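You operate a simulated robot arm through the tools that you are given. There is no shell and no other tool. Be economical: measure what you need, move in short steps, check, and stop when the job is done.

The job below is to be done with a simulated robot arm. You get a single attempt, and the scene is never put back.

Task
Probe the beaker on the hot plate and set the heat by the reading.
Fine: ease the thumb screw, swing the arm over, lower the probe, tighten; over 50 C turn to LOW, else to MID, and leave it heating; hands off plate and beaker. Where these are worked on the way, their far stop is far enough and under half their travel is too little: thumb screw.

Only the result counts: the job must be done as asked and must still hold three seconds after the hand-in. Knocking over, shifting, dropping, spilling or breaking anything else fails it.

Robot
A 6-joint arm with a fingered hand, on a carriage that runs on a rail from [-0.812, -1.257] to [0.349, 0.541] (x, y) and turns from -150 to 182 degrees about z. Base frame: it is fixed where the carriage stands at the start and does not move with it; the origin is on the floor, on the carriage's upright axis, x ahead of it, y to its left, z up; the surface under the hand at the start is at about z = 0.9. Readings come in m, degrees, newtons and seconds.
Its first joint turns from -166.0 to 166.0 degrees. Places, roughly: grey probe arm [1.1, -0.1, 1.2]; heat knob [0.9, 0.2, 1]; probe with orange top [1.1, -0.1, 1.2]; stir knob [0.9, 0.1, 1]; thumb screw [1.2, 0, 1.2]. Payload 4 kg.
Tool frame: the origin (TCP) lies between the finger pads and is the grasp point; the fingertips stand 0.026 m ahead of it; z points along the fingers, y is the line along which they close. The gripper opens to 0.132 m. The gripper's body begins 0.073 m behind the TCP. The gripper is a hand of 4 fingers: y runs from the thumb to the fingers, the wrist lies at [0, 0, -0.239] in the tool frame.
Orientation is that of the tool frame in the base frame, as [roll, pitch, yaw] about the fixed x, y, z axes, in that order (R = Rz(yaw) Ry(pitch) Rx(roll)). With the fingers straight down and closing along the base's y, the tool's x points along the base's -x, its y along +y and its z along -z.

Tools
- The arm moves only by the tool servo_tool. Its argument "rows" is one flat list of numbers, 6 for each row, row after row: the shift along the base's x, y, z in m, then the turn, a rotation vector about the base's x, y, z in degrees. In form: [dx, dy, dz, ax, ay, az, dx, dy, dz, ax, ay, az, ...]. A call has 1 to 12 rows; each row shifts and turns the commanded pose from where the row before left it. Each row takes 0.2 s and may step no farther than 0.05 m and 8.6 degrees from the row before; otherwise, the whole call is refused. A pose out of reach is approached as far as the arm can. The call stops where the force on the tool passes 90 N (or 10 N more than at its start, if that is more) or the arm is blocked; 0.2 s more then pass. In this call time passes only in rows, and 0.2 s behind the last. The reply holds the time, the measured pose of the TCP, the force on the tool along the base axes, the opening and the grip force, in the units named above and with some noise, with the torque about the TCP (base axes, N m) and any sound that the robot's microphone picked up, and new pictures: "pictures" is both (left out), scene, wrist or none.
- Cameras (640 x 400 px; columns grow to the right, rows downward): "scene" is now at [0.2533, 0.1501, 1.5223]; the picture's right is [-0.43, -0.90, 0.00], its down [-0.11, 0.05, -0.99] and it looks along [0.90, -0.43, -0.12] (base axes); focal length 216 px, centre (320, 200). "wrist" rides on the gripper at [0.068, 0.002, -0.097] in the tool frame; the picture's right is [-0.03, 1.00, 0.00], its down [-0.82, -0.02, -0.58] and it looks along [-0.58, -0.01, 0.82] (tool axes); focal length 270 px, centre (320, 200). There is no depth. A picture from a camera that has moved, and an enlarged one, comes with that camera's place and axes in the base frame and with its lens.
- move_column(by): slides the trunk up (or, below 0, down) by that many m; the arm and the scene camera ride with it, the base frame stays. It gives what a move gives, with no picture.
- steer(legs): drives the robot by 1 to 6 legs, each [ahead, left, turn to the left] in m, m and degrees, along the robot's own axes; the way and the turn of a leg run together, so that a leg with both is an arc; at most 1.5 m and 180 degrees a leg. The arm and the cameras ride along, it lands a little off, and it stops where it bumps. It keeps to its track: a leg is cut to what the track allows. It gives what a move gives, and a new picture of the scene camera.
- set_fingers(finger1, finger2, finger3, thumb_bend): sets how far each is bent, from 0 (flat) to 100 (curled in); at 30 the hand is open as for a grip, at 70 the pads meet at the TCP. One left out holds its place. A second passes; each finger stops where it meets its share of the squeeze, and holds until it gets a number again. It is the only way to open and close the hand. It gives what a move gives, with no picture; readings hold the bend of each and the force on the fingers (four entries, about 0 where the hand has none), thumb and palm.
- aim_head(pan, tilt): turns the head with the scene camera to pan (to the left, within 143 degrees either way) and tilt (down, from -29 to 69), counted from straight ahead of the robot. It gives what a move gives, and a new picture of the scene camera.
- zoom(camera, box): a new picture of the part [left, top, right, bottom] of that camera's present view, enlarged. It takes no simulated time.
- sign_off(): hands the job in; it is judged then, once.

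Work in short steps. Places have to be worked out from the pictures, the camera data and where the tool is seen: move nearer, look again, correct. Check each grasp and each placing, and mend what went wrong. You have 120 turns and 260 pictures in all, those below and enlarged ones among them. Open the gripper and draw the arm clear of the work before you hand the job in, unless the task says otherwise; then end with one line.

The tools are called by a JSON object that holds its "name" and its "arguments". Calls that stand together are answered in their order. servo_tool: Moves the arm, as the interface text tells. Its arguments: {"type":"object","properties":{"rows":{"type":"array"},"pictures":{"type":"string","enum":["both","scene","wrist","none"]}},"required":["rows"]} The other tools are called the same way: move_column (by) slides the trunk up or down; set_fingers (finger1, finger2, finger3, thumb_bend) moves the fingers one by one; steer (legs) drives the base; aim_head (pan, tilt) turns the head that bears the scene camera; zoom (camera, box) takes an enlarged picture of a part of a camera's view; sign_off () hands the job in.

At the start:

```text
clock: 0.0
position: [0.5455, -0.0397, 1.5457]
tool_rot: [-180.0, 0.1, 151.5]
ft_force: [0.2, -0.3, -0.3]
torque: [0.02, -0.03, -0.01]
opening: 0.1317
grip_force: 0.2
shape: jaw
bend: [30.0, 30.0, 30.0, 30.0]
finger forces: [0.0, 0.0, 0.1, 0.1, 0.0, 0.0]
trunk travel left (down, up): [-0.483, 0.145]
robot x, y, heading: [0.0009, -0.001, 0.0]
head pan, tilt: [-25.3, 6.9]
```

scene: 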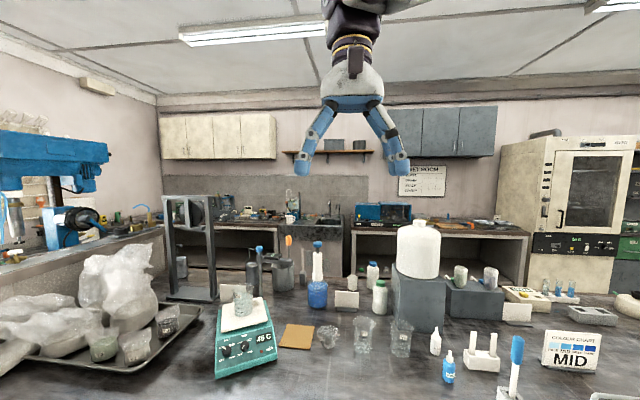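
wrist: 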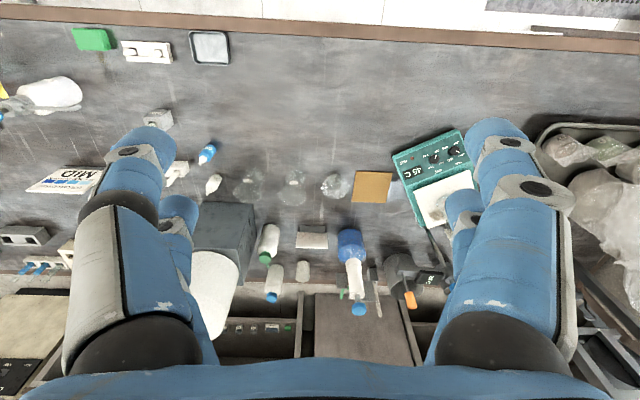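

I'll start by looking closely at the hot plate, the probe arm and the thumb screw.

{"name": "zoom", "arguments": {"camera": "scene", "box": [190, 220, 350, 380]}}

{"name": "zoom", "arguments": {"camera": "wrist", "box": [340, 110, 540, 320]}}

{"name": "zoom", "arguments": {"camera": "scene", "box": [490, 310, 640, 400]}}

```text
2.50 times, centred on (270, 300) of scene
camera zoom: at [0.2533, 0.1501, 1.5223], right [-0.43, -0.9, 0.0], down [-0.11, 0.05, -0.99], along [0.9, -0.43, -0.12], focal length 539 px, centre (445, -50)
```

zoom: 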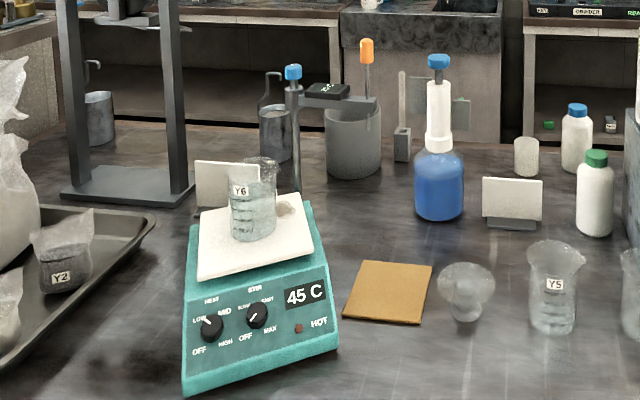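

```text
1.90 times, centred on (440, 215) of wrist
camera zoom: at [0.486, -0.0057, 1.6414], right [0.5, 0.87, 0.0], down [0.71, -0.41, 0.58], along [0.5, -0.29, -0.82], focal length 515 px, centre (91, 171)
```

zoom: 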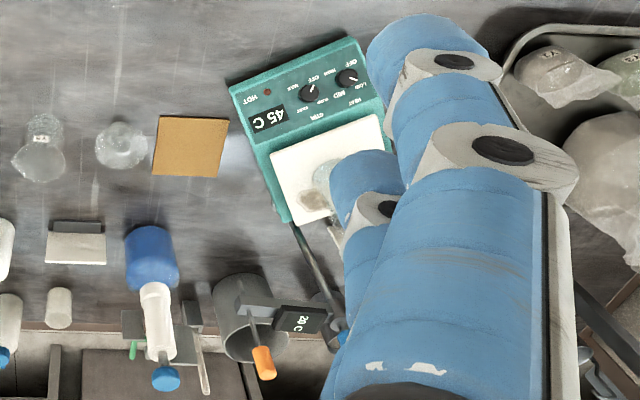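

```text
4.27 times, centred on (565, 355) of scene
camera zoom: at [0.2533, 0.1501, 1.5223], right [-0.43, -0.9, 0.0], down [-0.11, 0.05, -0.99], along [0.9, -0.43, -0.12], focal length 920 px, centre (-725, -461)
```

zoom: 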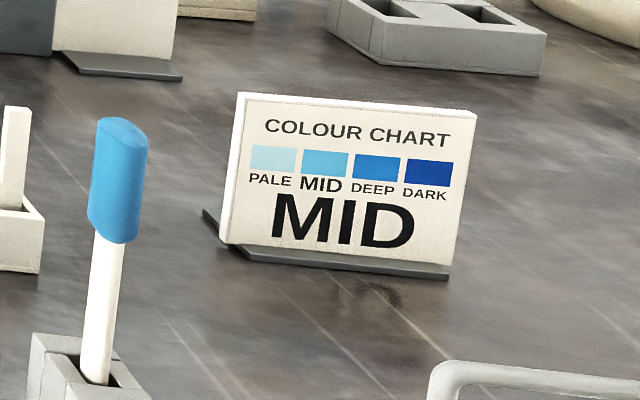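

The screw sits on the post at about [1.19, 0, 1.2], and the probe now reads 20 C out of the beaker. I'll need the carriage near the far end of the rail, so I look left first to check the way is clear.

{"name": "aim_head", "arguments": {"pan": 30, "tilt": 15}}

```text
clock: 1.2
position: [0.5453, -0.0394, 1.5435]
tool_rot: [180.0, -0.1, 151.3]
ft_force: [-1.0, -1.0, 0.0]
torque: [0.0, -0.02, 0.0]
opening: 0.1319
grip_force: 0.1
shape: jaw
bend: [30.0, 30.0, 30.0, 30.0]
finger forces: [0.1, 0.1, 0.1, 0.1, 0.1, 0.1]
trunk travel left (down, up): [-0.483, 0.145]
robot x, y, heading: [-0.0008, 0.0006, 0.3]
head pan, tilt: [30.0, 15.0]
camera scene: at [0.2507, 0.2362, 1.5091], right [0.5, -0.87, 0.0], down [-0.22, -0.13, -0.97], along [0.84, 0.48, -0.26], focal length 216 px, centre (320, 200)
```

scene: 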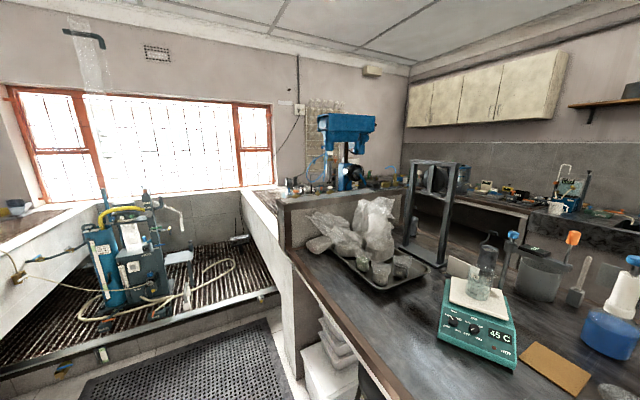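

Nothing stands in the way at hand height, so I drive to the upper end of the rail.

{"name": "steer", "arguments": {"legs": [[0.34, 0.527, 0]]}}

{"name": "aim_head", "arguments": {"pan": -40, "tilt": 20}}

```text
clock: 4.8
position: [0.8922, 0.496, 1.5442]
tool_rot: [-180.0, 0.0, 151.4]
ft_force: [0.3, -0.1, -0.1]
torque: [-0.01, 0.01, 0.0]
opening: 0.1319
grip_force: 0.1
shape: jaw
bend: [30.0, 30.0, 30.0, 30.0]
finger forces: [0.0, 0.0, 0.0, 0.0, 0.0, 0.0]
trunk travel left (down, up): [-0.483, 0.145]
robot x, y, heading: [0.3455, 0.5366, 0.0]
head pan, tilt: [30.0, 15.0]
camera scene: at [0.5966, 0.7721, 1.5091], right [0.5, -0.87, 0.0], down [-0.22, -0.13, -0.97], along [0.84, 0.48, -0.26], focal length 216 px, centre (320, 200)
```

scene: 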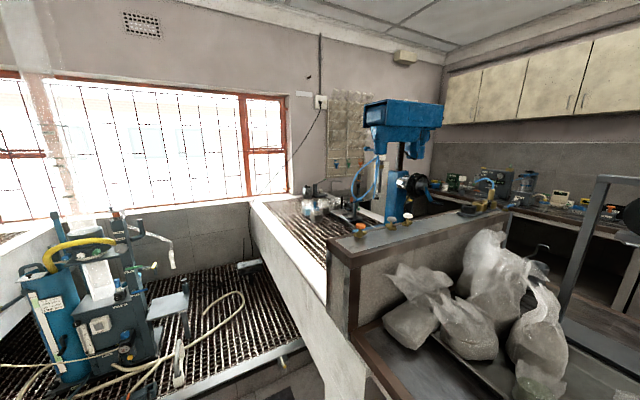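

```text
clock: 6.2
position: [0.8919, 0.4957, 1.5448]
tool_rot: [179.9, 0.1, 151.4]
ft_force: [0.0, -0.1, 0.3]
torque: [0.03, -0.02, -0.01]
opening: 0.1319
grip_force: 0.1
shape: jaw
bend: [30.0, 30.0, 30.0, 30.0]
finger forces: [0.1, 0.0, 0.0, 0.0, 0.1, 0.0]
trunk travel left (down, up): [-0.483, 0.145]
robot x, y, heading: [0.347, 0.5354, 0.0]
head pan, tilt: [-40.0, 20.0]
camera scene: at [0.5871, 0.6656, 1.5009], right [-0.64, -0.77, 0.0], down [-0.26, 0.22, -0.94], along [0.72, -0.6, -0.34], focal length 216 px, centre (320, 200)
```

scene: 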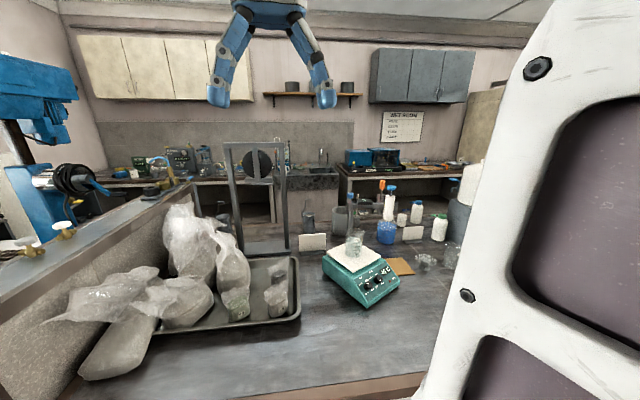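

Good view from a second place; I enlarge it to triangulate the post, screw, probe and beaker.

{"name": "zoom", "arguments": {"camera": "scene", "box": [290, 170, 430, 310]}}

{"name": "zoom", "arguments": {"camera": "scene", "box": [300, 170, 370, 250]}}

```text
2.86 times, centred on (360, 240) of scene
camera zoom: at [0.5871, 0.6656, 1.5009], right [-0.64, -0.77, 0.0], down [-0.26, 0.22, -0.94], along [0.72, -0.6, -0.34], focal length 616 px, centre (206, 86)
```

zoom: 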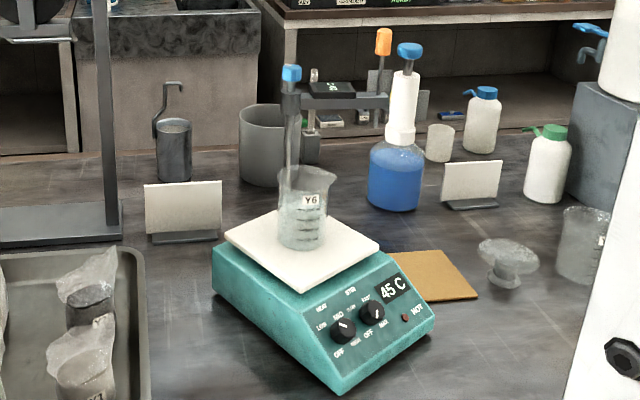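

```text
5.00 times, centred on (335, 210) of scene
camera zoom: at [0.5871, 0.6656, 1.5009], right [-0.64, -0.77, 0.0], down [-0.26, 0.22, -0.94], along [0.72, -0.6, -0.34], focal length 1078 px, centre (245, 150)
```

zoom: 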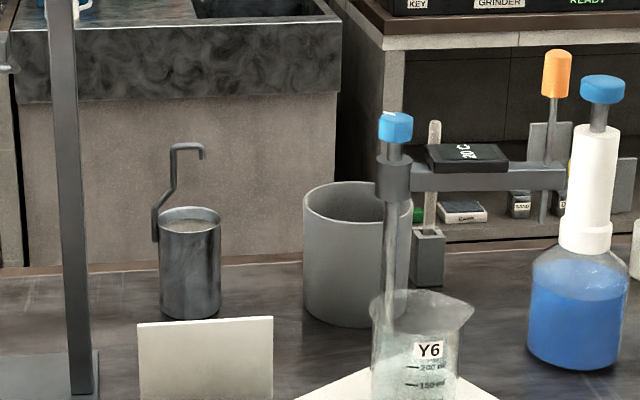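

Triangulating from both views puts the screw at about [1.181, -0.002, 1.203], the probe's orange top at [1.099, -0.109, 1.25] and the beaker at [1.079, 0.079, 1.04] with its rim near 1.09. I move the hand over the screw, staying high.

{"name": "servo_tool", "arguments": {"rows": [0.024, -0.0415, -0.012, 0, 0, -8, 0.024, -0.0415, -0.012, 0, 0, -8, 0.024, -0.0415, -0.012, 0, 0, -8, 0.024, -0.0415, -0.012, 0, 0, -8, 0.024, -0.0415, -0.012, 0, 0, 0, 0.024, -0.0415, -0.012, 0, 0, 0, 0.024, -0.0415, -0.012, 0, 0, 0, 0.024, -0.0415, -0.012, 0, 0, 0, 0.024, -0.0415, -0.012, 0, 0, 0, 0.024, -0.0415, -0.012, 0, 0, 0, 0.024, -0.0415, -0.012, 0, 0, 0, 0.024, -0.0415, -0.012, 0, 0, 0], "pictures": "both"}}

```text
clock: 8.8
position: [1.0973, 0.0784, 1.3475]
tool_rot: [180.0, 0.1, 119.3]
ft_force: [-0.7, 0.3, 0.4]
torque: [-0.01, 0.0, 0.0]
opening: 0.1318
grip_force: 0.2
shape: jaw
bend: [30.0, 30.0, 30.0, 30.0]
finger forces: [0.1, 0.0, 0.1, 0.0, 0.0, 0.0]
out of reach, approached as far as the arm can: row 8, 9, 10, 11, 12
trunk travel left (down, up): [-0.483, 0.145]
robot x, y, heading: [0.3448, 0.5381, -0.1]
head pan, tilt: [-40.0, 20.0]
camera scene: at [0.5866, 0.6659, 1.5011], right [-0.64, -0.77, 0.0], down [-0.26, 0.22, -0.94], along [0.72, -0.6, -0.34], focal length 216 px, centre (320, 200)
camera wrist: at [1.0652, 0.1397, 1.4445], right [0.88, 0.47, 0.0], down [0.38, -0.72, 0.58], along [0.27, -0.51, -0.82], focal length 270 px, centre (320, 200)
```

scene: 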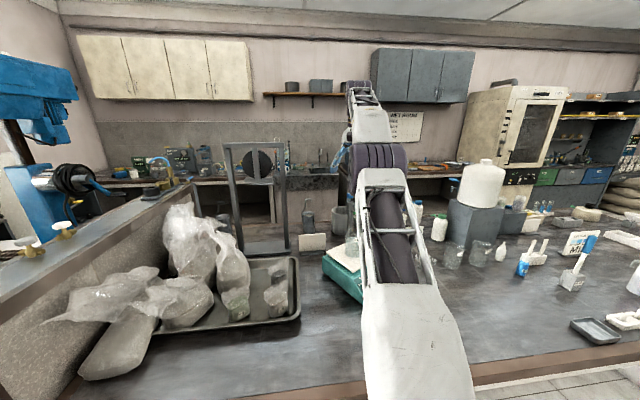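
wrist: 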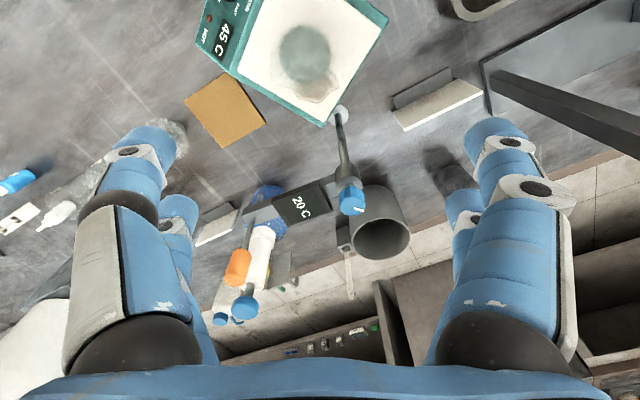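

The arm ran out of reach at 0.88 m because the shoulder sits low. I raise the column fully, then I'll tilt the tool outward a little to gain reach.

{"name": "move_column", "arguments": {"by": 0.145}}

{"name": "servo_tool", "arguments": {"rows": [0, 0, -0.02, -3.24, -5.04, 0, 0, 0, -0.02, -3.24, -5.04, 0, 0.02, -0.02, -0.03, 0, 0, 0, 0.02, -0.02, -0.03, 0, 0, 0, 0.02, -0.02, -0.03, 0, 0, 0, 0.02, -0.02, -0.02, 0, 0, 0], "pictures": "both"}}

```text
clock: 10.5
position: [0.9602, 0.0797, 1.4915]
tool_rot: [-180.0, 0.1, 119.4]
ft_force: [-0.2, -0.4, -0.4]
torque: [-0.02, 0.01, 0.01]
opening: 0.1317
grip_force: 0.1
shape: jaw
bend: [30.0, 30.0, 30.0, 30.0]
finger forces: [0.0, 0.0, 0.0, 0.0, 0.0, 0.0]
trunk travel left (down, up): [-0.628, 0.0]
robot x, y, heading: [0.3473, 0.5338, 0.3]
head pan, tilt: [-40.0, 20.0]
```

```text
clock: 11.9
position: [1.0394, -0.0004, 1.3383]
tool_rot: [174.3, 10.6, 119.0]
ft_force: [-0.7, 0.2, 0.3]
torque: [0.01, -0.02, -0.03]
opening: 0.1318
grip_force: 0.1
shape: jaw
bend: [30.0, 30.0, 30.0, 30.0]
finger forces: [0.0, 0.1, 0.0, 0.0, 0.0, 0.0]
trunk travel left (down, up): [-0.628, 0.0]
robot x, y, heading: [0.3449, 0.534, 0.1]
head pan, tilt: [-40.0, 20.0]
camera scene: at [0.4454, 0.6661, 1.6453], right [-0.64, -0.77, 0.0], down [-0.26, 0.22, -0.94], along [0.72, -0.6, -0.34], focal length 216 px, centre (320, 200)
camera wrist: at [0.9907, 0.0707, 1.4226], right [0.87, 0.48, 0.1], down [0.27, -0.65, 0.71], along [0.41, -0.6, -0.69], focal length 270 px, centre (320, 200)
```

scene: 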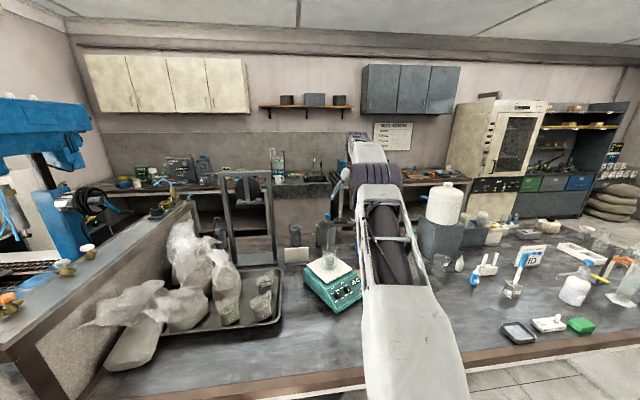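
wrist: 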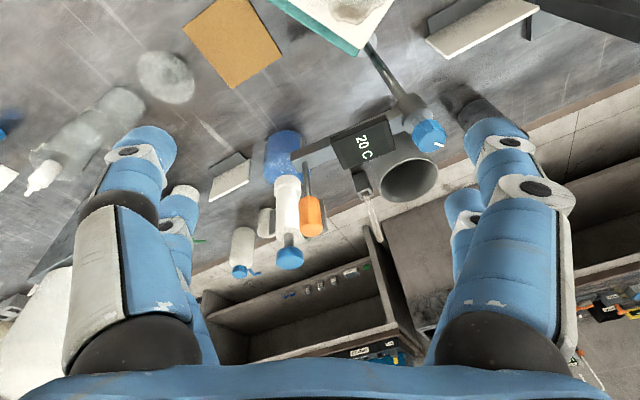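

Raising the column also shifted the trunk back 0.14 m, so its slide is inclined and lowering should bring the trunk forward. I lift and retract the hand with the tilt undone, then I'll face the target and lower the trunk.

{"name": "servo_tool", "arguments": {"rows": [-0.02, 0.015, 0.04, 3.24, 5.04, 0, -0.02, 0.015, 0.04, 3.24, 5.04, 0, -0.03, 0.023, 0.03, 0, 0, 0, -0.03, 0.023, 0.03, 0, 0, 0, -0.03, 0.023, 0.03, 0, 0, 0, -0.03, 0.023, 0.03, 0, 0, 0, -0.03, 0.023, 0.03, 0, 0, 0, -0.03, 0.023, 0.03, 0, 0, 0, -0.03, 0.023, 0.03, 0, 0, 0, -0.03, 0.023, 0.03, 0, 0, 0], "pictures": "none"}}

{"name": "move_column", "arguments": {"by": -0.145}}

{"name": "aim_head", "arguments": {"pan": -10, "tilt": 25}}

{"name": "steer", "arguments": {"legs": [[0.01, 0.01, -20]]}}

```text
clock: 14.1
position: [0.7418, 0.2268, 1.6537]
tool_rot: [180.0, 0.1, 119.5]
ft_force: [-0.8, -0.5, -0.7]
torque: [0.05, 0.04, -0.01]
opening: 0.1315
grip_force: 0.1
shape: jaw
bend: [30.0, 30.0, 30.0, 30.0]
finger forces: [0.0, 0.0, 0.1, 0.0, 0.0, 0.1]
out of reach, approached as far as the arm can: row 1, 2
trunk travel left (down, up): [-0.628, 0.0]
robot x, y, heading: [0.3447, 0.5383, -0.0]
head pan, tilt: [-40.0, 20.0]
```

```text
clock: 15.8
position: [0.7436, 0.2275, 1.5087]
tool_rot: [-180.0, 0.1, 119.4]
ft_force: [0.0, -0.5, 0.8]
torque: [-0.03, 0.01, 0.0]
opening: 0.1318
grip_force: 0.0
shape: jaw
bend: [30.0, 30.0, 30.0, 30.0]
finger forces: [0.1, 0.0, 0.1, 0.0, 0.0, 0.1]
trunk travel left (down, up): [-0.483, 0.145]
robot x, y, heading: [0.3428, 0.5357, 0.0]
head pan, tilt: [-40.0, 20.0]
```

```text
clock: 16.8
position: [0.7442, 0.2255, 1.5082]
tool_rot: [-179.9, 0.1, 119.4]
ft_force: [-0.6, 0.7, 0.2]
torque: [0.03, 0.0, -0.02]
opening: 0.1319
grip_force: 0.0
shape: jaw
bend: [30.0, 30.0, 30.0, 30.0]
finger forces: [0.1, 0.1, 0.0, 0.0, 0.0, 0.0]
trunk travel left (down, up): [-0.483, 0.145]
robot x, y, heading: [0.3466, 0.5378, -0.2]
head pan, tilt: [-10.0, 25.0]
camera scene: at [0.6064, 0.7093, 1.4928], right [-0.17, -0.98, 0.0], down [-0.42, 0.07, -0.91], along [0.89, -0.16, -0.42], focal length 216 px, centre (320, 200)
```

scene: 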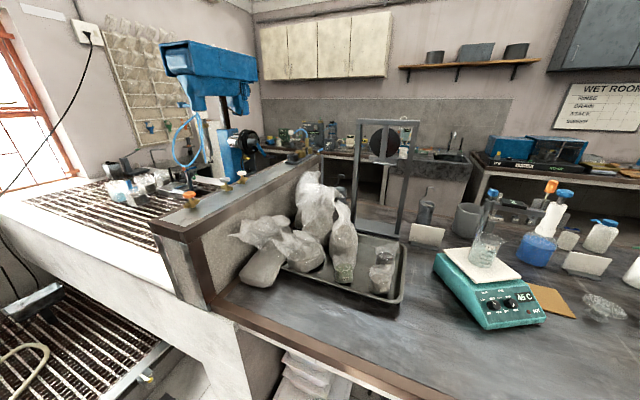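

```text
clock: 18.3
position: [0.6184, 0.1165, 1.5082]
tool_rot: [180.0, 0.1, 99.3]
ft_force: [-0.1, -0.5, 0.3]
torque: [-0.01, -0.03, 0.0]
opening: 0.1323
grip_force: 0.1
shape: jaw
bend: [30.0, 30.0, 30.0, 30.0]
finger forces: [0.0, 0.0, 0.1, 0.1, 0.0, 0.1]
trunk travel left (down, up): [-0.483, 0.145]
robot x, y, heading: [0.3501, 0.5445, -19.8]
head pan, tilt: [-10.0, 25.0]
camera scene: at [0.6554, 0.6165, 1.4928], right [-0.5, -0.86, 0.0], down [-0.37, 0.21, -0.91], along [0.78, -0.45, -0.42], focal length 216 px, centre (320, 200)
```

scene: 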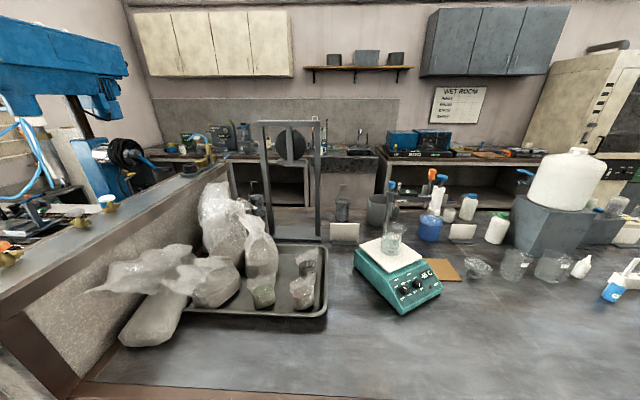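

The heading turn worked, but the last column move did not shift the hand in x. I lower the column a little more and take another view to learn its true effect.

{"name": "move_column", "arguments": {"by": -0.12}}

{"name": "steer", "arguments": {"legs": [[0.0, 0.0, -13]]}}

```text
clock: 19.8
position: [0.6191, 0.1168, 1.3879]
tool_rot: [-180.0, 0.1, 99.3]
ft_force: [0.2, 0.2, 0.2]
torque: [0.0, -0.02, -0.03]
opening: 0.1321
grip_force: 0.1
shape: jaw
bend: [30.0, 30.0, 30.0, 30.0]
finger forces: [0.0, 0.0, 0.0, 0.0, 0.0, 0.1]
trunk travel left (down, up): [-0.363, 0.265]
robot x, y, heading: [0.3521, 0.5473, -20.0]
head pan, tilt: [-10.0, 25.0]
```

```text
clock: 21.0
position: [0.5162, 0.0687, 1.3882]
tool_rot: [180.0, 0.1, 86.4]
ft_force: [-0.9, -0.9, -0.4]
torque: [0.01, 0.0, 0.0]
opening: 0.132
grip_force: 0.1
shape: jaw
bend: [30.0, 30.0, 30.0, 30.0]
finger forces: [0.0, 0.0, 0.0, 0.0, 0.0, 0.0]
trunk travel left (down, up): [-0.363, 0.265]
robot x, y, heading: [0.3516, 0.541, -33.3]
head pan, tilt: [-10.0, 25.0]
camera scene: at [0.7112, 0.5157, 1.3729], right [-0.68, -0.73, 0.0], down [-0.31, 0.29, -0.91], along [0.66, -0.62, -0.42], focal length 216 px, centre (320, 200)
```

scene: 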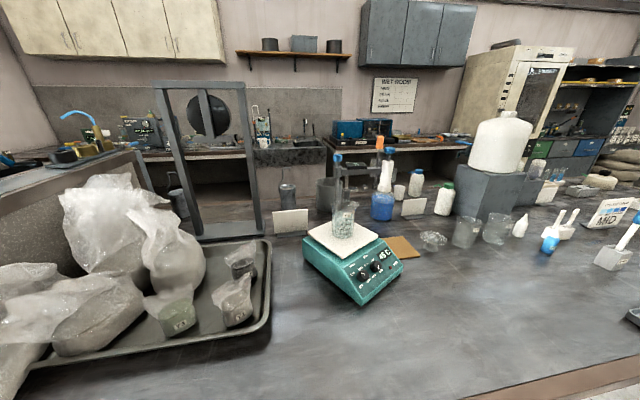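

The trunk leans, so lowering moved it forward about 0.055 m while the hand held its place. I now go over the screw again.

{"name": "servo_tool", "arguments": {"rows": [0.048, -0.005, 0, 0, 0, 0, 0.048, -0.005, 0, 0, 0, 0, 0.048, -0.005, 0, 0, 0, 0, 0.048, -0.005, 0, 0, 0, 0, 0.048, -0.005, 0, 0, 0, 0, 0.048, -0.005, 0, 0, 0, 0, 0.048, -0.005, 0, 0, 0, 0, 0.048, -0.005, 0, 0, 0, 0, 0.048, -0.005, -0.01, 0, 0, 0, 0.048, -0.005, -0.02, 0, 0, 0, 0.048, -0.005, -0.02, 0, 0, 0, 0.048, -0.005, -0.02, 0, 0, 0], "pictures": "none"}}

{"name": "servo_tool", "arguments": {"rows": [0.03, -0.005, 0, 0, 0, 0, 0.03, -0.005, 0, 0, 0, 0, 0.029, -0.001, 0, 0, 0, 0], "pictures": "both"}}

```text
refused: row 10 steps farther than a row can; nothing moved
```

```text
clock: 21.8
position: [0.6056, 0.0561, 1.3877]
tool_rot: [180.0, 0.1, 86.3]
ft_force: [-0.1, 1.0, 0.6]
torque: [0.0, 0.01, -0.01]
opening: 0.132
grip_force: 0.0
shape: jaw
bend: [30.0, 30.0, 30.0, 30.0]
finger forces: [0.1, 0.0, 0.1, 0.0, 0.0, 0.1]
trunk travel left (down, up): [-0.363, 0.265]
robot x, y, heading: [0.3502, 0.5436, -32.9]
head pan, tilt: [-10.0, 25.0]
camera scene: at [0.711, 0.5158, 1.373], right [-0.68, -0.73, 0.0], down [-0.31, 0.29, -0.91], along [0.66, -0.62, -0.42], focal length 216 px, centre (320, 200)
camera wrist: at [0.6101, 0.1239, 1.4852], right [1.0, -0.09, 0.0], down [-0.07, -0.81, 0.58], along [-0.05, -0.58, -0.82], focal length 270 px, centre (320, 200)
```

scene: 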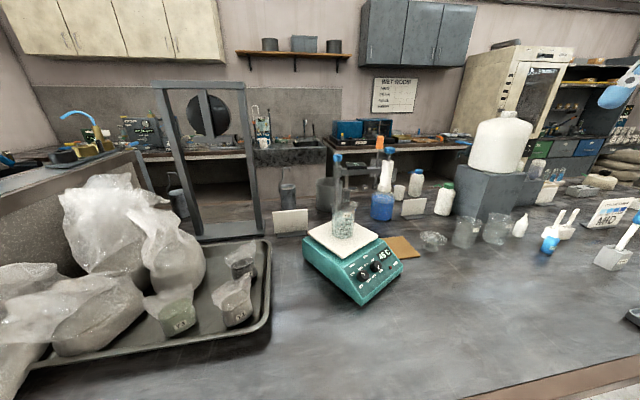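
wrist: 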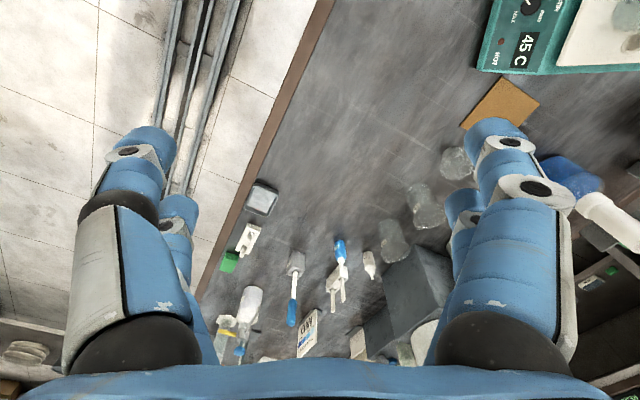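

Row too long; I take slightly shorter steps towards the screw.

{"name": "servo_tool", "arguments": {"rows": [0.045, -0.0046, 0, 0, 0, 0, 0.045, -0.0046, 0, 0, 0, 0, 0.045, -0.0046, 0, 0, 0, 0, 0.045, -0.0046, 0, 0, 0, 0, 0.045, -0.0046, 0, 0, 0, 0, 0.045, -0.0046, -0.01, 0, 0, 0, 0.045, -0.0046, -0.01, 0, 0, 0, 0.045, -0.0046, -0.01, 0, 0, 0, 0.045, -0.0046, -0.01, 0, 0, 0, 0.045, -0.0046, -0.01, 0, 0, 0, 0.045, -0.0046, -0.01, 0, 0, 0, 0.045, -0.0046, -0.01, 0, 0, 0], "pictures": "both"}}

```text
clock: 24.4
position: [1.1238, 0.0159, 1.2923]
tool_rot: [179.9, 0.3, 86.4]
ft_force: [-1.3, -0.8, 1.0]
torque: [0.0, -0.03, 0.0]
opening: 0.132
grip_force: 0.0
shape: jaw
bend: [30.0, 30.0, 30.0, 30.0]
finger forces: [0.0, 0.0, 0.0, 0.1, 0.0, 0.0]
out of reach, approached as far as the arm can: row 11, 12
trunk travel left (down, up): [-0.363, 0.265]
robot x, y, heading: [0.3502, 0.5453, -33.1]
head pan, tilt: [-10.0, 25.0]
camera scene: at [0.7109, 0.5157, 1.3729], right [-0.68, -0.73, 0.0], down [-0.31, 0.29, -0.91], along [0.66, -0.62, -0.42], focal length 216 px, centre (320, 200)
camera wrist: at [1.1294, 0.0843, 1.3892], right [1.0, -0.09, 0.0], down [-0.07, -0.81, 0.58], along [-0.05, -0.58, -0.81], focal length 270 px, centre (320, 200)
```

scene: 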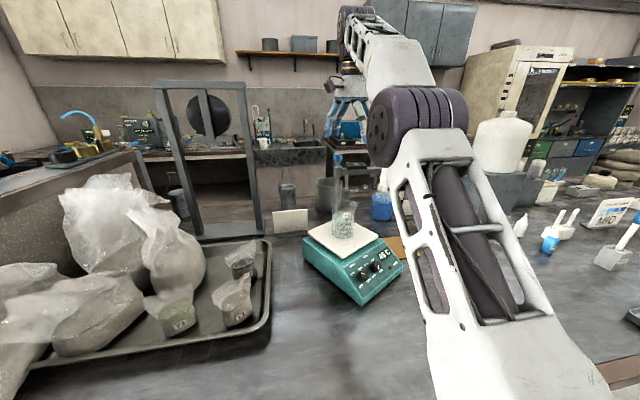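
wrist: 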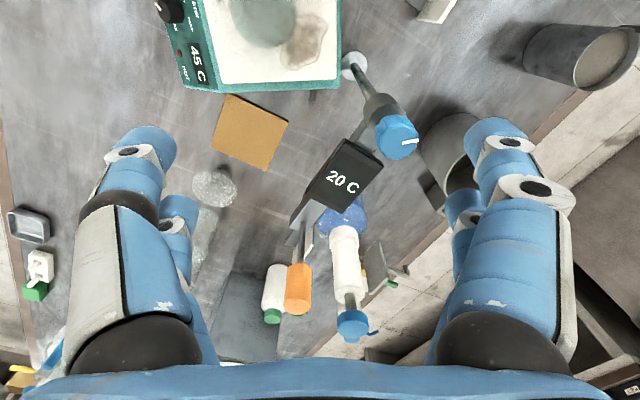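

The reach grows as the hand goes lower, and the wrist view puts the knob at about [1.179, 0.001, 1.205]. I descend diagonally to just above it.

{"name": "servo_tool", "arguments": {"rows": [0, 0, -0.02, 0, 0, 0, 0.012, -0.004, -0.02, 0, 0, 0, 0.014, -0.004, -0.015, 0, 0, 0, 0.015, -0.004, 0, 0, 0, 0, 0.015, -0.004, 0, 0, 0, 0], "pictures": "wrist"}}

```text
clock: 25.6
position: [1.1678, 0.0095, 1.2317]
tool_rot: [180.0, 0.1, 86.3]
ft_force: [0.4, 0.7, 0.3]
torque: [0.0, 0.0, -0.04]
opening: 0.1318
grip_force: 0.1
shape: jaw
bend: [30.0, 30.0, 30.0, 30.0]
finger forces: [0.0, 0.0, 0.1, 0.0, 0.0, 0.0]
out of reach, approached as far as the arm can: row 5
trunk travel left (down, up): [-0.363, 0.265]
robot x, y, heading: [0.3461, 0.5431, -32.9]
head pan, tilt: [-10.0, 25.0]
camera wrist: at [1.1735, 0.0769, 1.328], right [1.0, -0.09, 0.0], down [-0.07, -0.81, 0.58], along [-0.05, -0.58, -0.82], focal length 270 px, centre (320, 200)
```

wrist: 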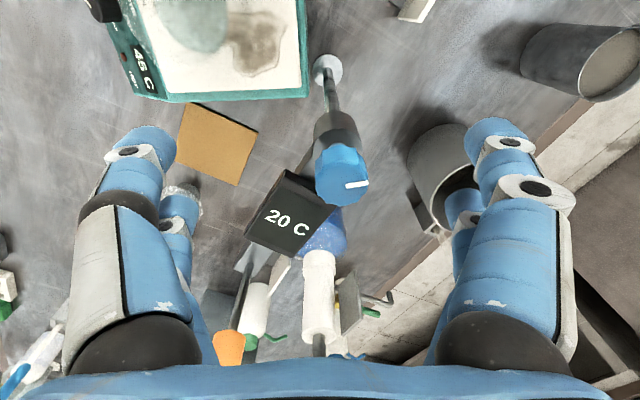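

The knob's centre computes to [1.178, 0.003, 1.205], with its white mark pointing to +x. I lower to grasp height, centred on it.

{"name": "servo_tool", "arguments": {"rows": [0, 0, -0.01, 0, 0, 0, 0.005, -0.003, -0.008, 0, 0, 0, 0.005, -0.0035, 0, 0, 0, 0], "pictures": "wrist"}}

```text
clock: 26.4
position: [1.1785, 0.0022, 1.2128]
tool_rot: [-180.0, 0.1, 86.4]
ft_force: [-0.3, -0.2, -0.7]
torque: [-0.03, -0.01, 0.04]
opening: 0.1321
grip_force: 0.1
shape: jaw
bend: [30.0, 30.0, 30.0, 30.0]
finger forces: [0.0, 0.0, 0.0, 0.0, 0.0, 0.0]
trunk travel left (down, up): [-0.363, 0.265]
robot x, y, heading: [0.3539, 0.5412, -33.1]
head pan, tilt: [-10.0, 25.0]
camera wrist: at [1.1837, 0.0704, 1.3097], right [1.0, -0.09, 0.0], down [-0.07, -0.81, 0.58], along [-0.05, -0.58, -0.81], focal length 270 px, centre (320, 200)
```

wrist: 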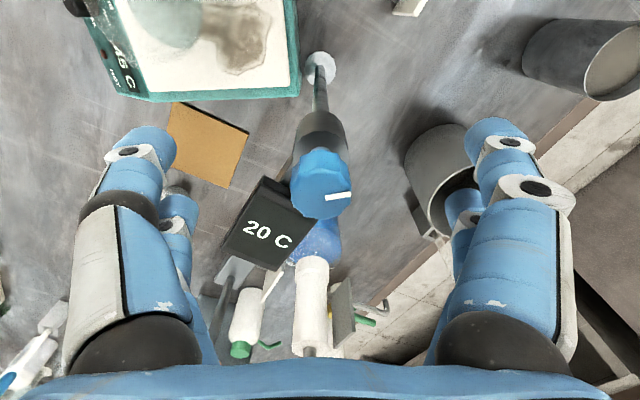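

Reach is fine here. I close the fingers on the knob.

{"name": "set_fingers", "arguments": {"finger1": 68, "finger2": 68, "finger3": 68, "thumb_bend": 68}}

{"name": "zoom", "arguments": {"camera": "wrist", "box": [220, 110, 420, 270]}}

```text
clock: 27.4
position: [1.1786, 0.0025, 1.2122]
tool_rot: [180.0, 0.1, 86.5]
ft_force: [-0.3, 0.5, -1.0]
torque: [-0.01, -0.02, 0.0]
opening: 0.008
grip_force: 0.2
shape: fingers
bend: [68.0, 68.0, 68.0, 68.0]
finger forces: [0.1, 0.1, 0.0, 0.0, 0.2, 0.0]
trunk travel left (down, up): [-0.363, 0.265]
robot x, y, heading: [0.3493, 0.5417, -33.0]
head pan, tilt: [-10.0, 25.0]
```

```text
2.50 times, centred on (320, 190) of wrist
camera zoom: at [1.184, 0.0703, 1.3093], right [1.0, -0.09, 0.0], down [-0.07, -0.81, 0.58], along [-0.05, -0.58, -0.82], focal length 676 px, centre (320, 225)
```

zoom: 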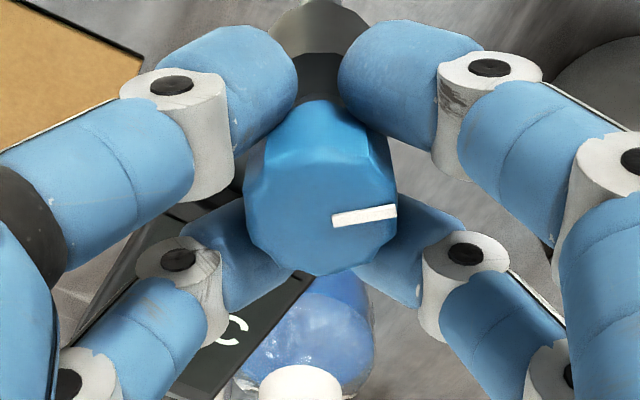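

No contact force: the four fingers form two pairs and caged the knob between them without touching it. I open one finger at a time to learn which is which.

{"name": "set_fingers", "arguments": {"finger1": 30}}

{"name": "zoom", "arguments": {"camera": "wrist", "box": [60, 80, 580, 400]}}

{"name": "set_fingers", "arguments": {"finger2": 30}}

{"name": "zoom", "arguments": {"camera": "wrist", "box": [60, 80, 580, 400]}}

```text
clock: 28.4
position: [1.1779, 0.0011, 1.2121]
tool_rot: [-180.0, 0.1, 86.5]
ft_force: [-0.4, -0.3, -0.4]
torque: [0.02, 0.03, 0.03]
opening: 0.07
grip_force: 0.5
shape: fingers
bend: [30.0, 68.0, 68.0, 68.0]
finger forces: [0.1, 0.1, 0.1, 0.0, 0.2, 0.1]
trunk travel left (down, up): [-0.363, 0.265]
robot x, y, heading: [0.3508, 0.5446, -33.0]
head pan, tilt: [-10.0, 25.0]
```

```text
1.23 times, centred on (320, 240) of wrist
camera zoom: at [1.184, 0.0703, 1.3093], right [1.0, -0.09, 0.0], down [-0.07, -0.81, 0.58], along [-0.05, -0.58, -0.82], focal length 333 px, centre (320, 151)
```

zoom: 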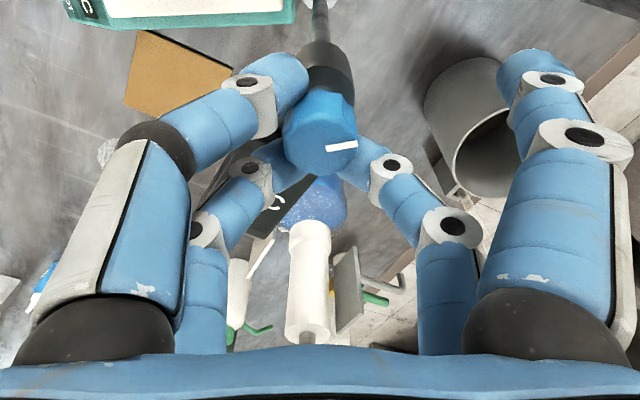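

```text
clock: 29.4
position: [1.1788, 0.0014, 1.2122]
tool_rot: [180.0, 0.1, 86.4]
ft_force: [0.1, 0.0, -0.8]
torque: [-0.02, 0.0, 0.02]
opening: 0.0702
grip_force: 0.7
shape: fingers
bend: [30.0, 30.0, 68.0, 68.0]
finger forces: [0.0, 0.0, 0.0, 0.0, 0.3, 0.1]
trunk travel left (down, up): [-0.363, 0.265]
robot x, y, heading: [0.3518, 0.5438, -32.8]
head pan, tilt: [-10.0, 25.0]
```

```text
1.23 times, centred on (320, 240) of wrist
camera zoom: at [1.184, 0.0703, 1.3093], right [1.0, -0.09, 0.0], down [-0.07, -0.81, 0.58], along [-0.05, -0.58, -0.82], focal length 333 px, centre (320, 151)
```

zoom: 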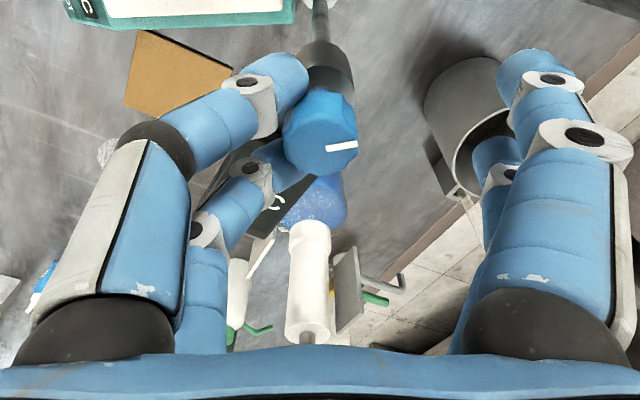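

{"name": "set_fingers", "arguments": {"finger3": 30}}

{"name": "zoom", "arguments": {"camera": "wrist", "box": [60, 80, 580, 400]}}

```text
clock: 30.4
position: [1.1783, 0.0009, 1.2132]
tool_rot: [-180.0, 0.1, 86.4]
ft_force: [-1.1, -0.4, -0.4]
torque: [-0.05, 0.01, 0.03]
opening: 0.0703
grip_force: 0.1
shape: fingers
bend: [30.0, 30.0, 30.0, 68.0]
finger forces: [0.1, 0.0, 0.0, 0.0, 0.2, 0.0]
trunk travel left (down, up): [-0.363, 0.265]
robot x, y, heading: [0.3513, 0.5426, -32.7]
head pan, tilt: [-10.0, 25.0]
```

```text
1.23 times, centred on (320, 240) of wrist
camera zoom: at [1.184, 0.0703, 1.3093], right [1.0, -0.09, 0.0], down [-0.07, -0.81, 0.58], along [-0.05, -0.58, -0.82], focal length 333 px, centre (320, 151)
```

zoom: 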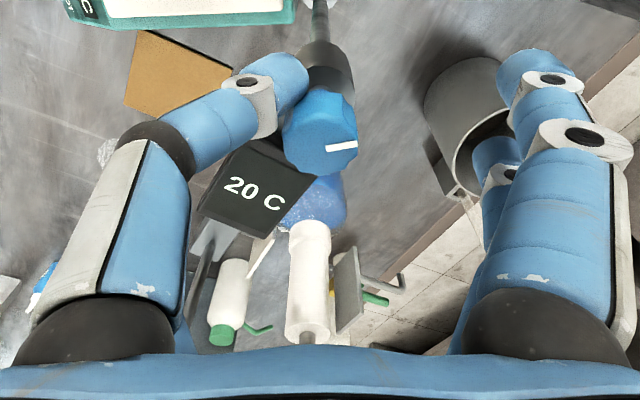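

Now clear: finger1 and thumb form the near pair (tool +x), and finger2 and finger3 the far pair, about 0.02 m either side of the TCP. I open the thumb, shift 0.02 m so the finger2/finger3 pair straddles the knob, and pinch with that pair.

{"name": "set_fingers", "arguments": {"thumb_bend": 40, "finger1": 40}}

{"name": "servo_tool", "arguments": {"rows": [0.001, 0.022, 0, 0, 0, 0, 0, 0, -0.004, 0, 0, 0], "pictures": "none"}}

{"name": "set_fingers", "arguments": {"finger2": 68, "finger3": 68}}

{"name": "zoom", "arguments": {"camera": "wrist", "box": [160, 60, 480, 300]}}

```text
clock: 31.4
position: [1.1781, 0.0023, 1.213]
tool_rot: [-180.0, 0.2, 86.4]
ft_force: [0.0, -0.2, -0.5]
torque: [-0.02, -0.03, -0.02]
opening: 0.0998
grip_force: 0.0
shape: fingers
bend: [40.0, 30.0, 30.0, 40.0]
finger forces: [0.0, 0.0, 0.1, 0.0, 0.0, 0.0]
trunk travel left (down, up): [-0.363, 0.265]
robot x, y, heading: [0.353, 0.5433, -33.2]
head pan, tilt: [-10.0, 25.0]
```

```text
clock: 32.0
position: [1.1779, 0.0252, 1.2085]
tool_rot: [-180.0, 0.1, 86.4]
ft_force: [0.1, -1.2, -0.8]
torque: [0.01, 0.01, -0.01]
opening: 0.1002
grip_force: 0.0
shape: fingers
bend: [40.0, 30.0, 30.0, 40.0]
finger forces: [0.0, 0.0, 0.0, 0.1, 0.0, 0.2]
trunk travel left (down, up): [-0.363, 0.265]
robot x, y, heading: [0.3521, 0.5416, -33.1]
head pan, tilt: [-10.0, 25.0]
```

```text
clock: 33.0
position: [1.1788, 0.0248, 1.2085]
tool_rot: [-180.0, 0.1, 86.5]
ft_force: [1.1, 1.0, -2.8]
torque: [0.07, 0.0, 0.02]
opening: 0.1003
grip_force: 3.4
shape: fingers
bend: [40.0, 63.0, 65.0, 40.0]
finger forces: [0.1, 4.0, 2.3, 0.0, 0.0, 0.0]
trunk travel left (down, up): [-0.363, 0.265]
robot x, y, heading: [0.3493, 0.5452, -32.9]
head pan, tilt: [-10.0, 25.0]
```

```text
1.67 times, centred on (320, 180) of wrist
camera zoom: at [1.1841, 0.0934, 1.3054], right [1.0, -0.09, 0.0], down [-0.07, -0.81, 0.58], along [-0.05, -0.58, -0.82], focal length 450 px, centre (320, 233)
```

zoom: 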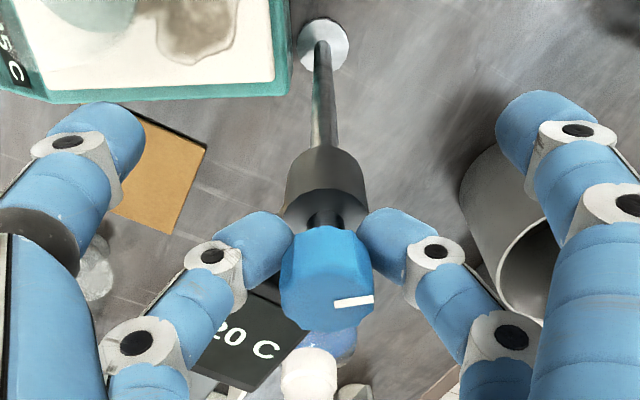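

The pair now holds the knob with light contact. I squeeze more, then turn 24° counter-clockwise about the knob's axis and look at the mark.

{"name": "set_fingers", "arguments": {"finger2": 85, "finger3": 85}}

{"name": "servo_tool", "arguments": {"rows": [-0.0031, -0.0001, 0, 0, 0, 8, -0.003, -0.0004, 0, 0, 0, 8, -0.003, -0.0009, 0, 0, 0, 8], "pictures": "wrist"}}

```text
clock: 34.0
position: [1.1789, 0.0239, 1.2089]
tool_rot: [-180.0, 0.1, 86.4]
ft_force: [0.8, 3.0, -11.9]
torque: [0.29, 0.01, 0.0]
opening: 0.1002
grip_force: 11.2
shape: fingers
bend: [40.0, 65.0, 67.0, 40.0]
finger forces: [0.0, 11.2, 10.9, 0.1, 0.0, 0.0]
trunk travel left (down, up): [-0.363, 0.265]
robot x, y, heading: [0.3498, 0.5421, -33.0]
head pan, tilt: [-10.0, 25.0]
```

```text
clock: 34.8
position: [1.17, 0.0232, 1.2075]
tool_rot: [180.0, 0.1, 110.6]
ft_force: [-2.6, 2.0, -13.8]
torque: [0.28, 0.2, -0.05]
opening: 0.0998
grip_force: 11.3
shape: fingers
bend: [40.0, 65.0, 67.0, 40.0]
finger forces: [0.1, 11.2, 11.3, 0.0, 0.0, 0.1]
trunk travel left (down, up): [-0.363, 0.265]
robot x, y, heading: [0.3525, 0.5444, -32.9]
head pan, tilt: [-10.0, 25.0]
camera wrist: at [1.1469, 0.0881, 1.3052], right [0.95, 0.33, 0.0], down [0.27, -0.77, 0.58], along [0.19, -0.55, -0.82], focal length 270 px, centre (320, 200)
```

wrist: 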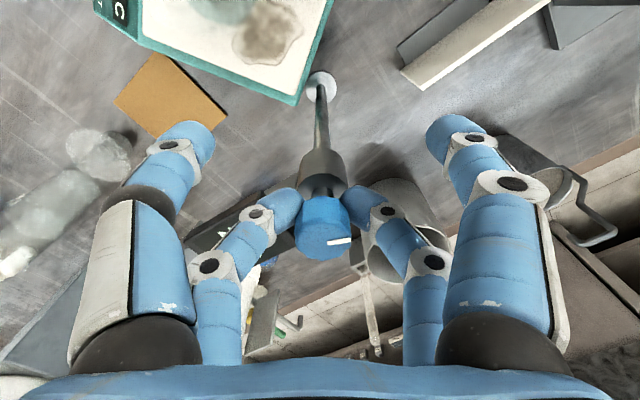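

The mark stayed put relative to the hand, so the knob is turning with it. I continue counter-clockwise.

{"name": "servo_tool", "arguments": {"rows": [-0.0028, -0.00125, 0, 0, 0, 8, -0.00255, -0.00165, 0, 0, 0, 8, -0.00235, -0.002, 0, 0, 0, 8, -0.002, -0.0023, 0, 0, 0, 8], "pictures": "wrist"}}

```text
clock: 35.8
position: [1.16, 0.0153, 1.2069]
tool_rot: [-180.0, 0.1, 142.5]
ft_force: [-6.3, 2.0, -8.4]
torque: [0.13, 0.27, -0.05]
opening: 0.1
grip_force: 10.5
shape: fingers
bend: [40.0, 65.0, 67.0, 40.0]
finger forces: [0.0, 9.8, 10.5, 0.0, 0.1, 0.0]
trunk travel left (down, up): [-0.363, 0.265]
robot x, y, heading: [0.3531, 0.5438, -32.9]
head pan, tilt: [-10.0, 25.0]
camera wrist: at [1.1065, 0.0584, 1.3046], right [0.63, 0.78, 0.0], down [0.63, -0.51, 0.58], along [0.45, -0.36, -0.81], focal length 270 px, centre (320, 200)
```

wrist: 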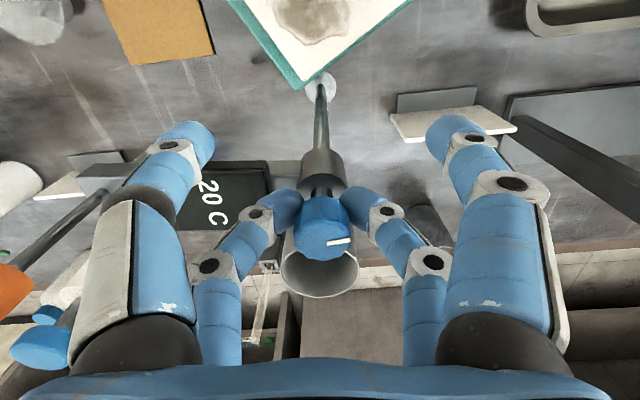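

About 56° so far with no stop felt. I keep turning 32° more and check.

{"name": "servo_tool", "arguments": {"rows": [-0.0017, -0.0025, 0, 0, 0, 8, -0.0013, -0.0028, 0, 0, 0, 8, -0.0009, -0.0029, 0, 0, 0, 8, -0.0005, -0.003, 0, 0, 0, 8], "pictures": "wrist"}}

```text
clock: 36.8
position: [1.153, 0.0052, 1.2087]
tool_rot: [179.9, -0.1, 174.3]
ft_force: [-31.4, 14.1, -1.2]
torque: [-0.03, 1.71, -2.17]
opening: 0.0857
grip_force: 28.8
shape: fingers
bend: [40.0, 65.0, 66.0, 44.0]
finger forces: [0.0, 8.4, 9.8, 0.0, 39.5, 0.0]
trunk travel left (down, up): [-0.363, 0.265]
robot x, y, heading: [0.3503, 0.5402, -33.2]
head pan, tilt: [-10.0, 25.0]
camera wrist: at [1.0844, 0.0128, 1.3061], right [0.12, 0.99, 0.0], down [0.81, -0.1, 0.58], along [0.57, -0.07, -0.82], focal length 270 px, centre (320, 200)
```

wrist: 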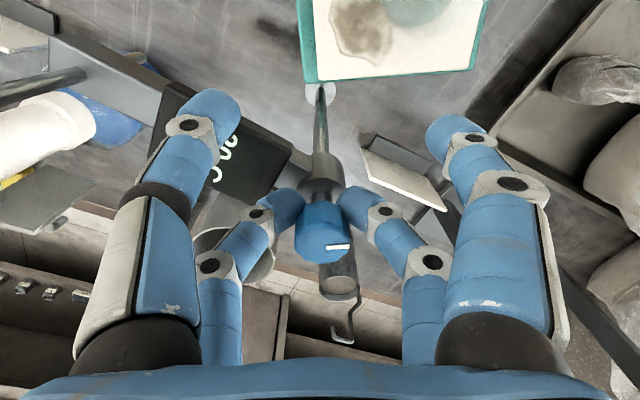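

The thumb has run against the display box at 39 N. I release the knob and lift clear rather than push further; the knob has turned about 88° so far.

{"name": "set_fingers", "arguments": {"finger2": 40, "finger3": 40}}

{"name": "servo_tool", "arguments": {"rows": [-0.005, 0.003, 0.02, 0, 0, 0, -0.01, 0.006, 0.03, 0, 0, 0], "pictures": "both"}}

```text
clock: 37.8
position: [1.1563, 0.0055, 1.2083]
tool_rot: [-180.0, 0.1, 174.3]
ft_force: [2.1, 3.0, 10.7]
torque: [-0.6, 0.22, 0.11]
opening: 0.0998
grip_force: 5.2
shape: fingers
bend: [40.0, 40.0, 40.0, 40.0]
finger forces: [0.0, 0.0, 0.0, 0.0, 10.6, 0.0]
trunk travel left (down, up): [-0.363, 0.265]
robot x, y, heading: [0.3488, 0.5407, -32.9]
head pan, tilt: [-10.0, 25.0]
```

```text
clock: 38.4
position: [1.1406, 0.0124, 1.2573]
tool_rot: [-180.0, 0.1, 174.4]
ft_force: [0.0, -1.0, -1.3]
torque: [0.03, 0.0, -0.05]
opening: 0.1002
grip_force: 0.0
shape: fingers
bend: [40.0, 40.0, 40.0, 40.0]
finger forces: [0.0, 0.0, 0.0, 0.0, 0.0, 0.0]
trunk travel left (down, up): [-0.363, 0.265]
robot x, y, heading: [0.3556, 0.5416, -33.0]
head pan, tilt: [-10.0, 25.0]
camera scene: at [0.7114, 0.5156, 1.3729], right [-0.68, -0.73, 0.0], down [-0.31, 0.29, -0.91], along [0.66, -0.62, -0.42], focal length 216 px, centre (320, 200)
camera wrist: at [1.0723, 0.0212, 1.3539], right [0.12, 0.99, 0.0], down [0.81, -0.1, 0.58], along [0.57, -0.07, -0.82], focal length 270 px, centre (320, 200)
```

scene: 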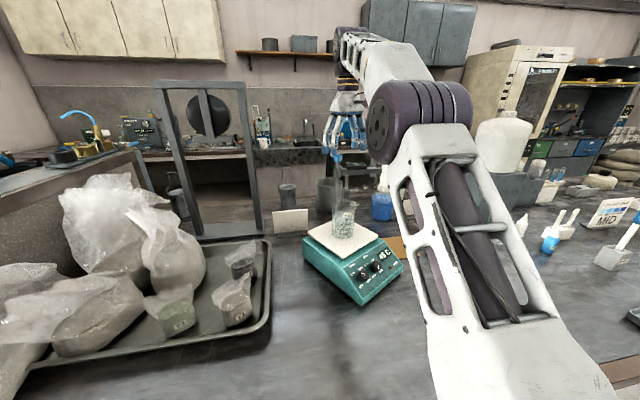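
wrist: 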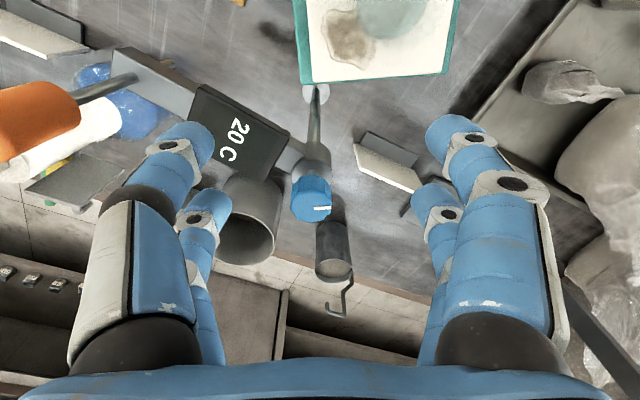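

The knob's mark has turned about 88°. I wind the hand back in the air for a second stroke to reach the far stop.

{"name": "servo_tool", "arguments": {"rows": [0, 0.001, 0, 0, 0, -8.3, 0, 0.001, 0, 0, 0, -8.3, 0, 0.001, 0, 0, 0, -8.3, 0, 0.001, 0, 0, 0, -8.3, 0, 0.001, 0, 0, 0, -8.3, 0, 0.001, 0, 0, 0, -8.3, 0, 0.001, 0, 0, 0, -8.3, 0, 0.001, 0, 0, 0, -8.3, 0, 0.001, 0, 0, 0, -8.3, 0, 0.001, 0, 0, 0, -8.3, 0.01, 0, 0, 0, 0, -8.3, 0.01, 0, 0, 0, 0, -8.3], "pictures": "none"}}

{"name": "servo_tool", "arguments": {"rows": [0.01, 0, -0.02, 0, 0, -6, 0.009, 0, -0.01, 0, 0, -6, 0.008, 0, 0, 0, 0, 0], "pictures": "wrist"}}

```text
clock: 41.0
position: [1.1603, 0.0235, 1.2592]
tool_rot: [179.9, 0.1, 74.7]
ft_force: [0.1, 0.8, 0.2]
torque: [-0.03, -0.04, 0.03]
opening: 0.1003
grip_force: 0.1
shape: fingers
bend: [40.0, 40.0, 40.0, 40.0]
finger forces: [0.0, 0.1, 0.0, 0.0, 0.1, 0.0]
trunk travel left (down, up): [-0.363, 0.265]
robot x, y, heading: [0.3508, 0.5451, -32.8]
head pan, tilt: [-10.0, 25.0]
```

```text
clock: 41.8
position: [1.1864, 0.0239, 1.2272]
tool_rot: [179.9, 0.1, 62.8]
ft_force: [-0.3, 0.0, 0.9]
torque: [0.0, -0.01, -0.01]
opening: 0.1004
grip_force: 0.1
shape: fingers
bend: [40.0, 40.0, 40.0, 40.0]
finger forces: [0.0, 0.0, 0.0, 0.0, 0.0, 0.0]
trunk travel left (down, up): [-0.363, 0.265]
robot x, y, heading: [0.3513, 0.543, -33.1]
head pan, tilt: [-10.0, 25.0]
camera wrist: at [1.2188, 0.084, 1.3248], right [0.88, -0.48, 0.0], down [-0.39, -0.71, 0.58], along [-0.28, -0.51, -0.82], focal length 270 px, centre (320, 200)
```

wrist: 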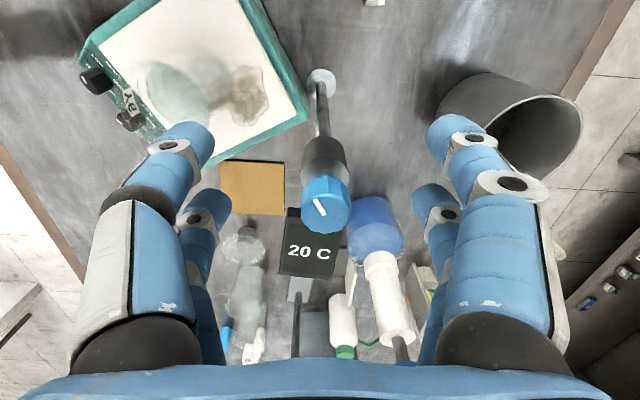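

Aligned over the knob again at yaw 63°. I lower and pinch.

{"name": "servo_tool", "arguments": {"rows": [0.0015, -0.001, -0.016, 0, 0, 0], "pictures": "none"}}

{"name": "set_fingers", "arguments": {"finger2": 85, "finger3": 85}}

```text
clock: 42.2
position: [1.1888, 0.0208, 1.2104]
tool_rot: [-179.9, 0.1, 62.7]
ft_force: [1.2, 0.4, -2.1]
torque: [0.01, 0.06, 0.04]
opening: 0.1003
grip_force: 0.0
shape: fingers
bend: [40.0, 40.0, 40.0, 40.0]
finger forces: [0.0, 0.1, 0.0, 0.0, 0.1, 0.0]
trunk travel left (down, up): [-0.363, 0.265]
robot x, y, heading: [0.3495, 0.5435, -33.1]
head pan, tilt: [-10.0, 25.0]
```

```text
clock: 43.2
position: [1.1896, 0.0213, 1.2114]
tool_rot: [179.9, 0.1, 62.7]
ft_force: [0.2, 2.2, -8.1]
torque: [0.15, -0.05, 0.01]
opening: 0.1002
grip_force: 10.2
shape: fingers
bend: [40.0, 65.0, 65.0, 40.0]
finger forces: [0.1, 10.0, 10.1, 0.0, 0.0, 0.0]
trunk travel left (down, up): [-0.363, 0.265]
robot x, y, heading: [0.3489, 0.5408, -32.8]
head pan, tilt: [-10.0, 25.0]
```

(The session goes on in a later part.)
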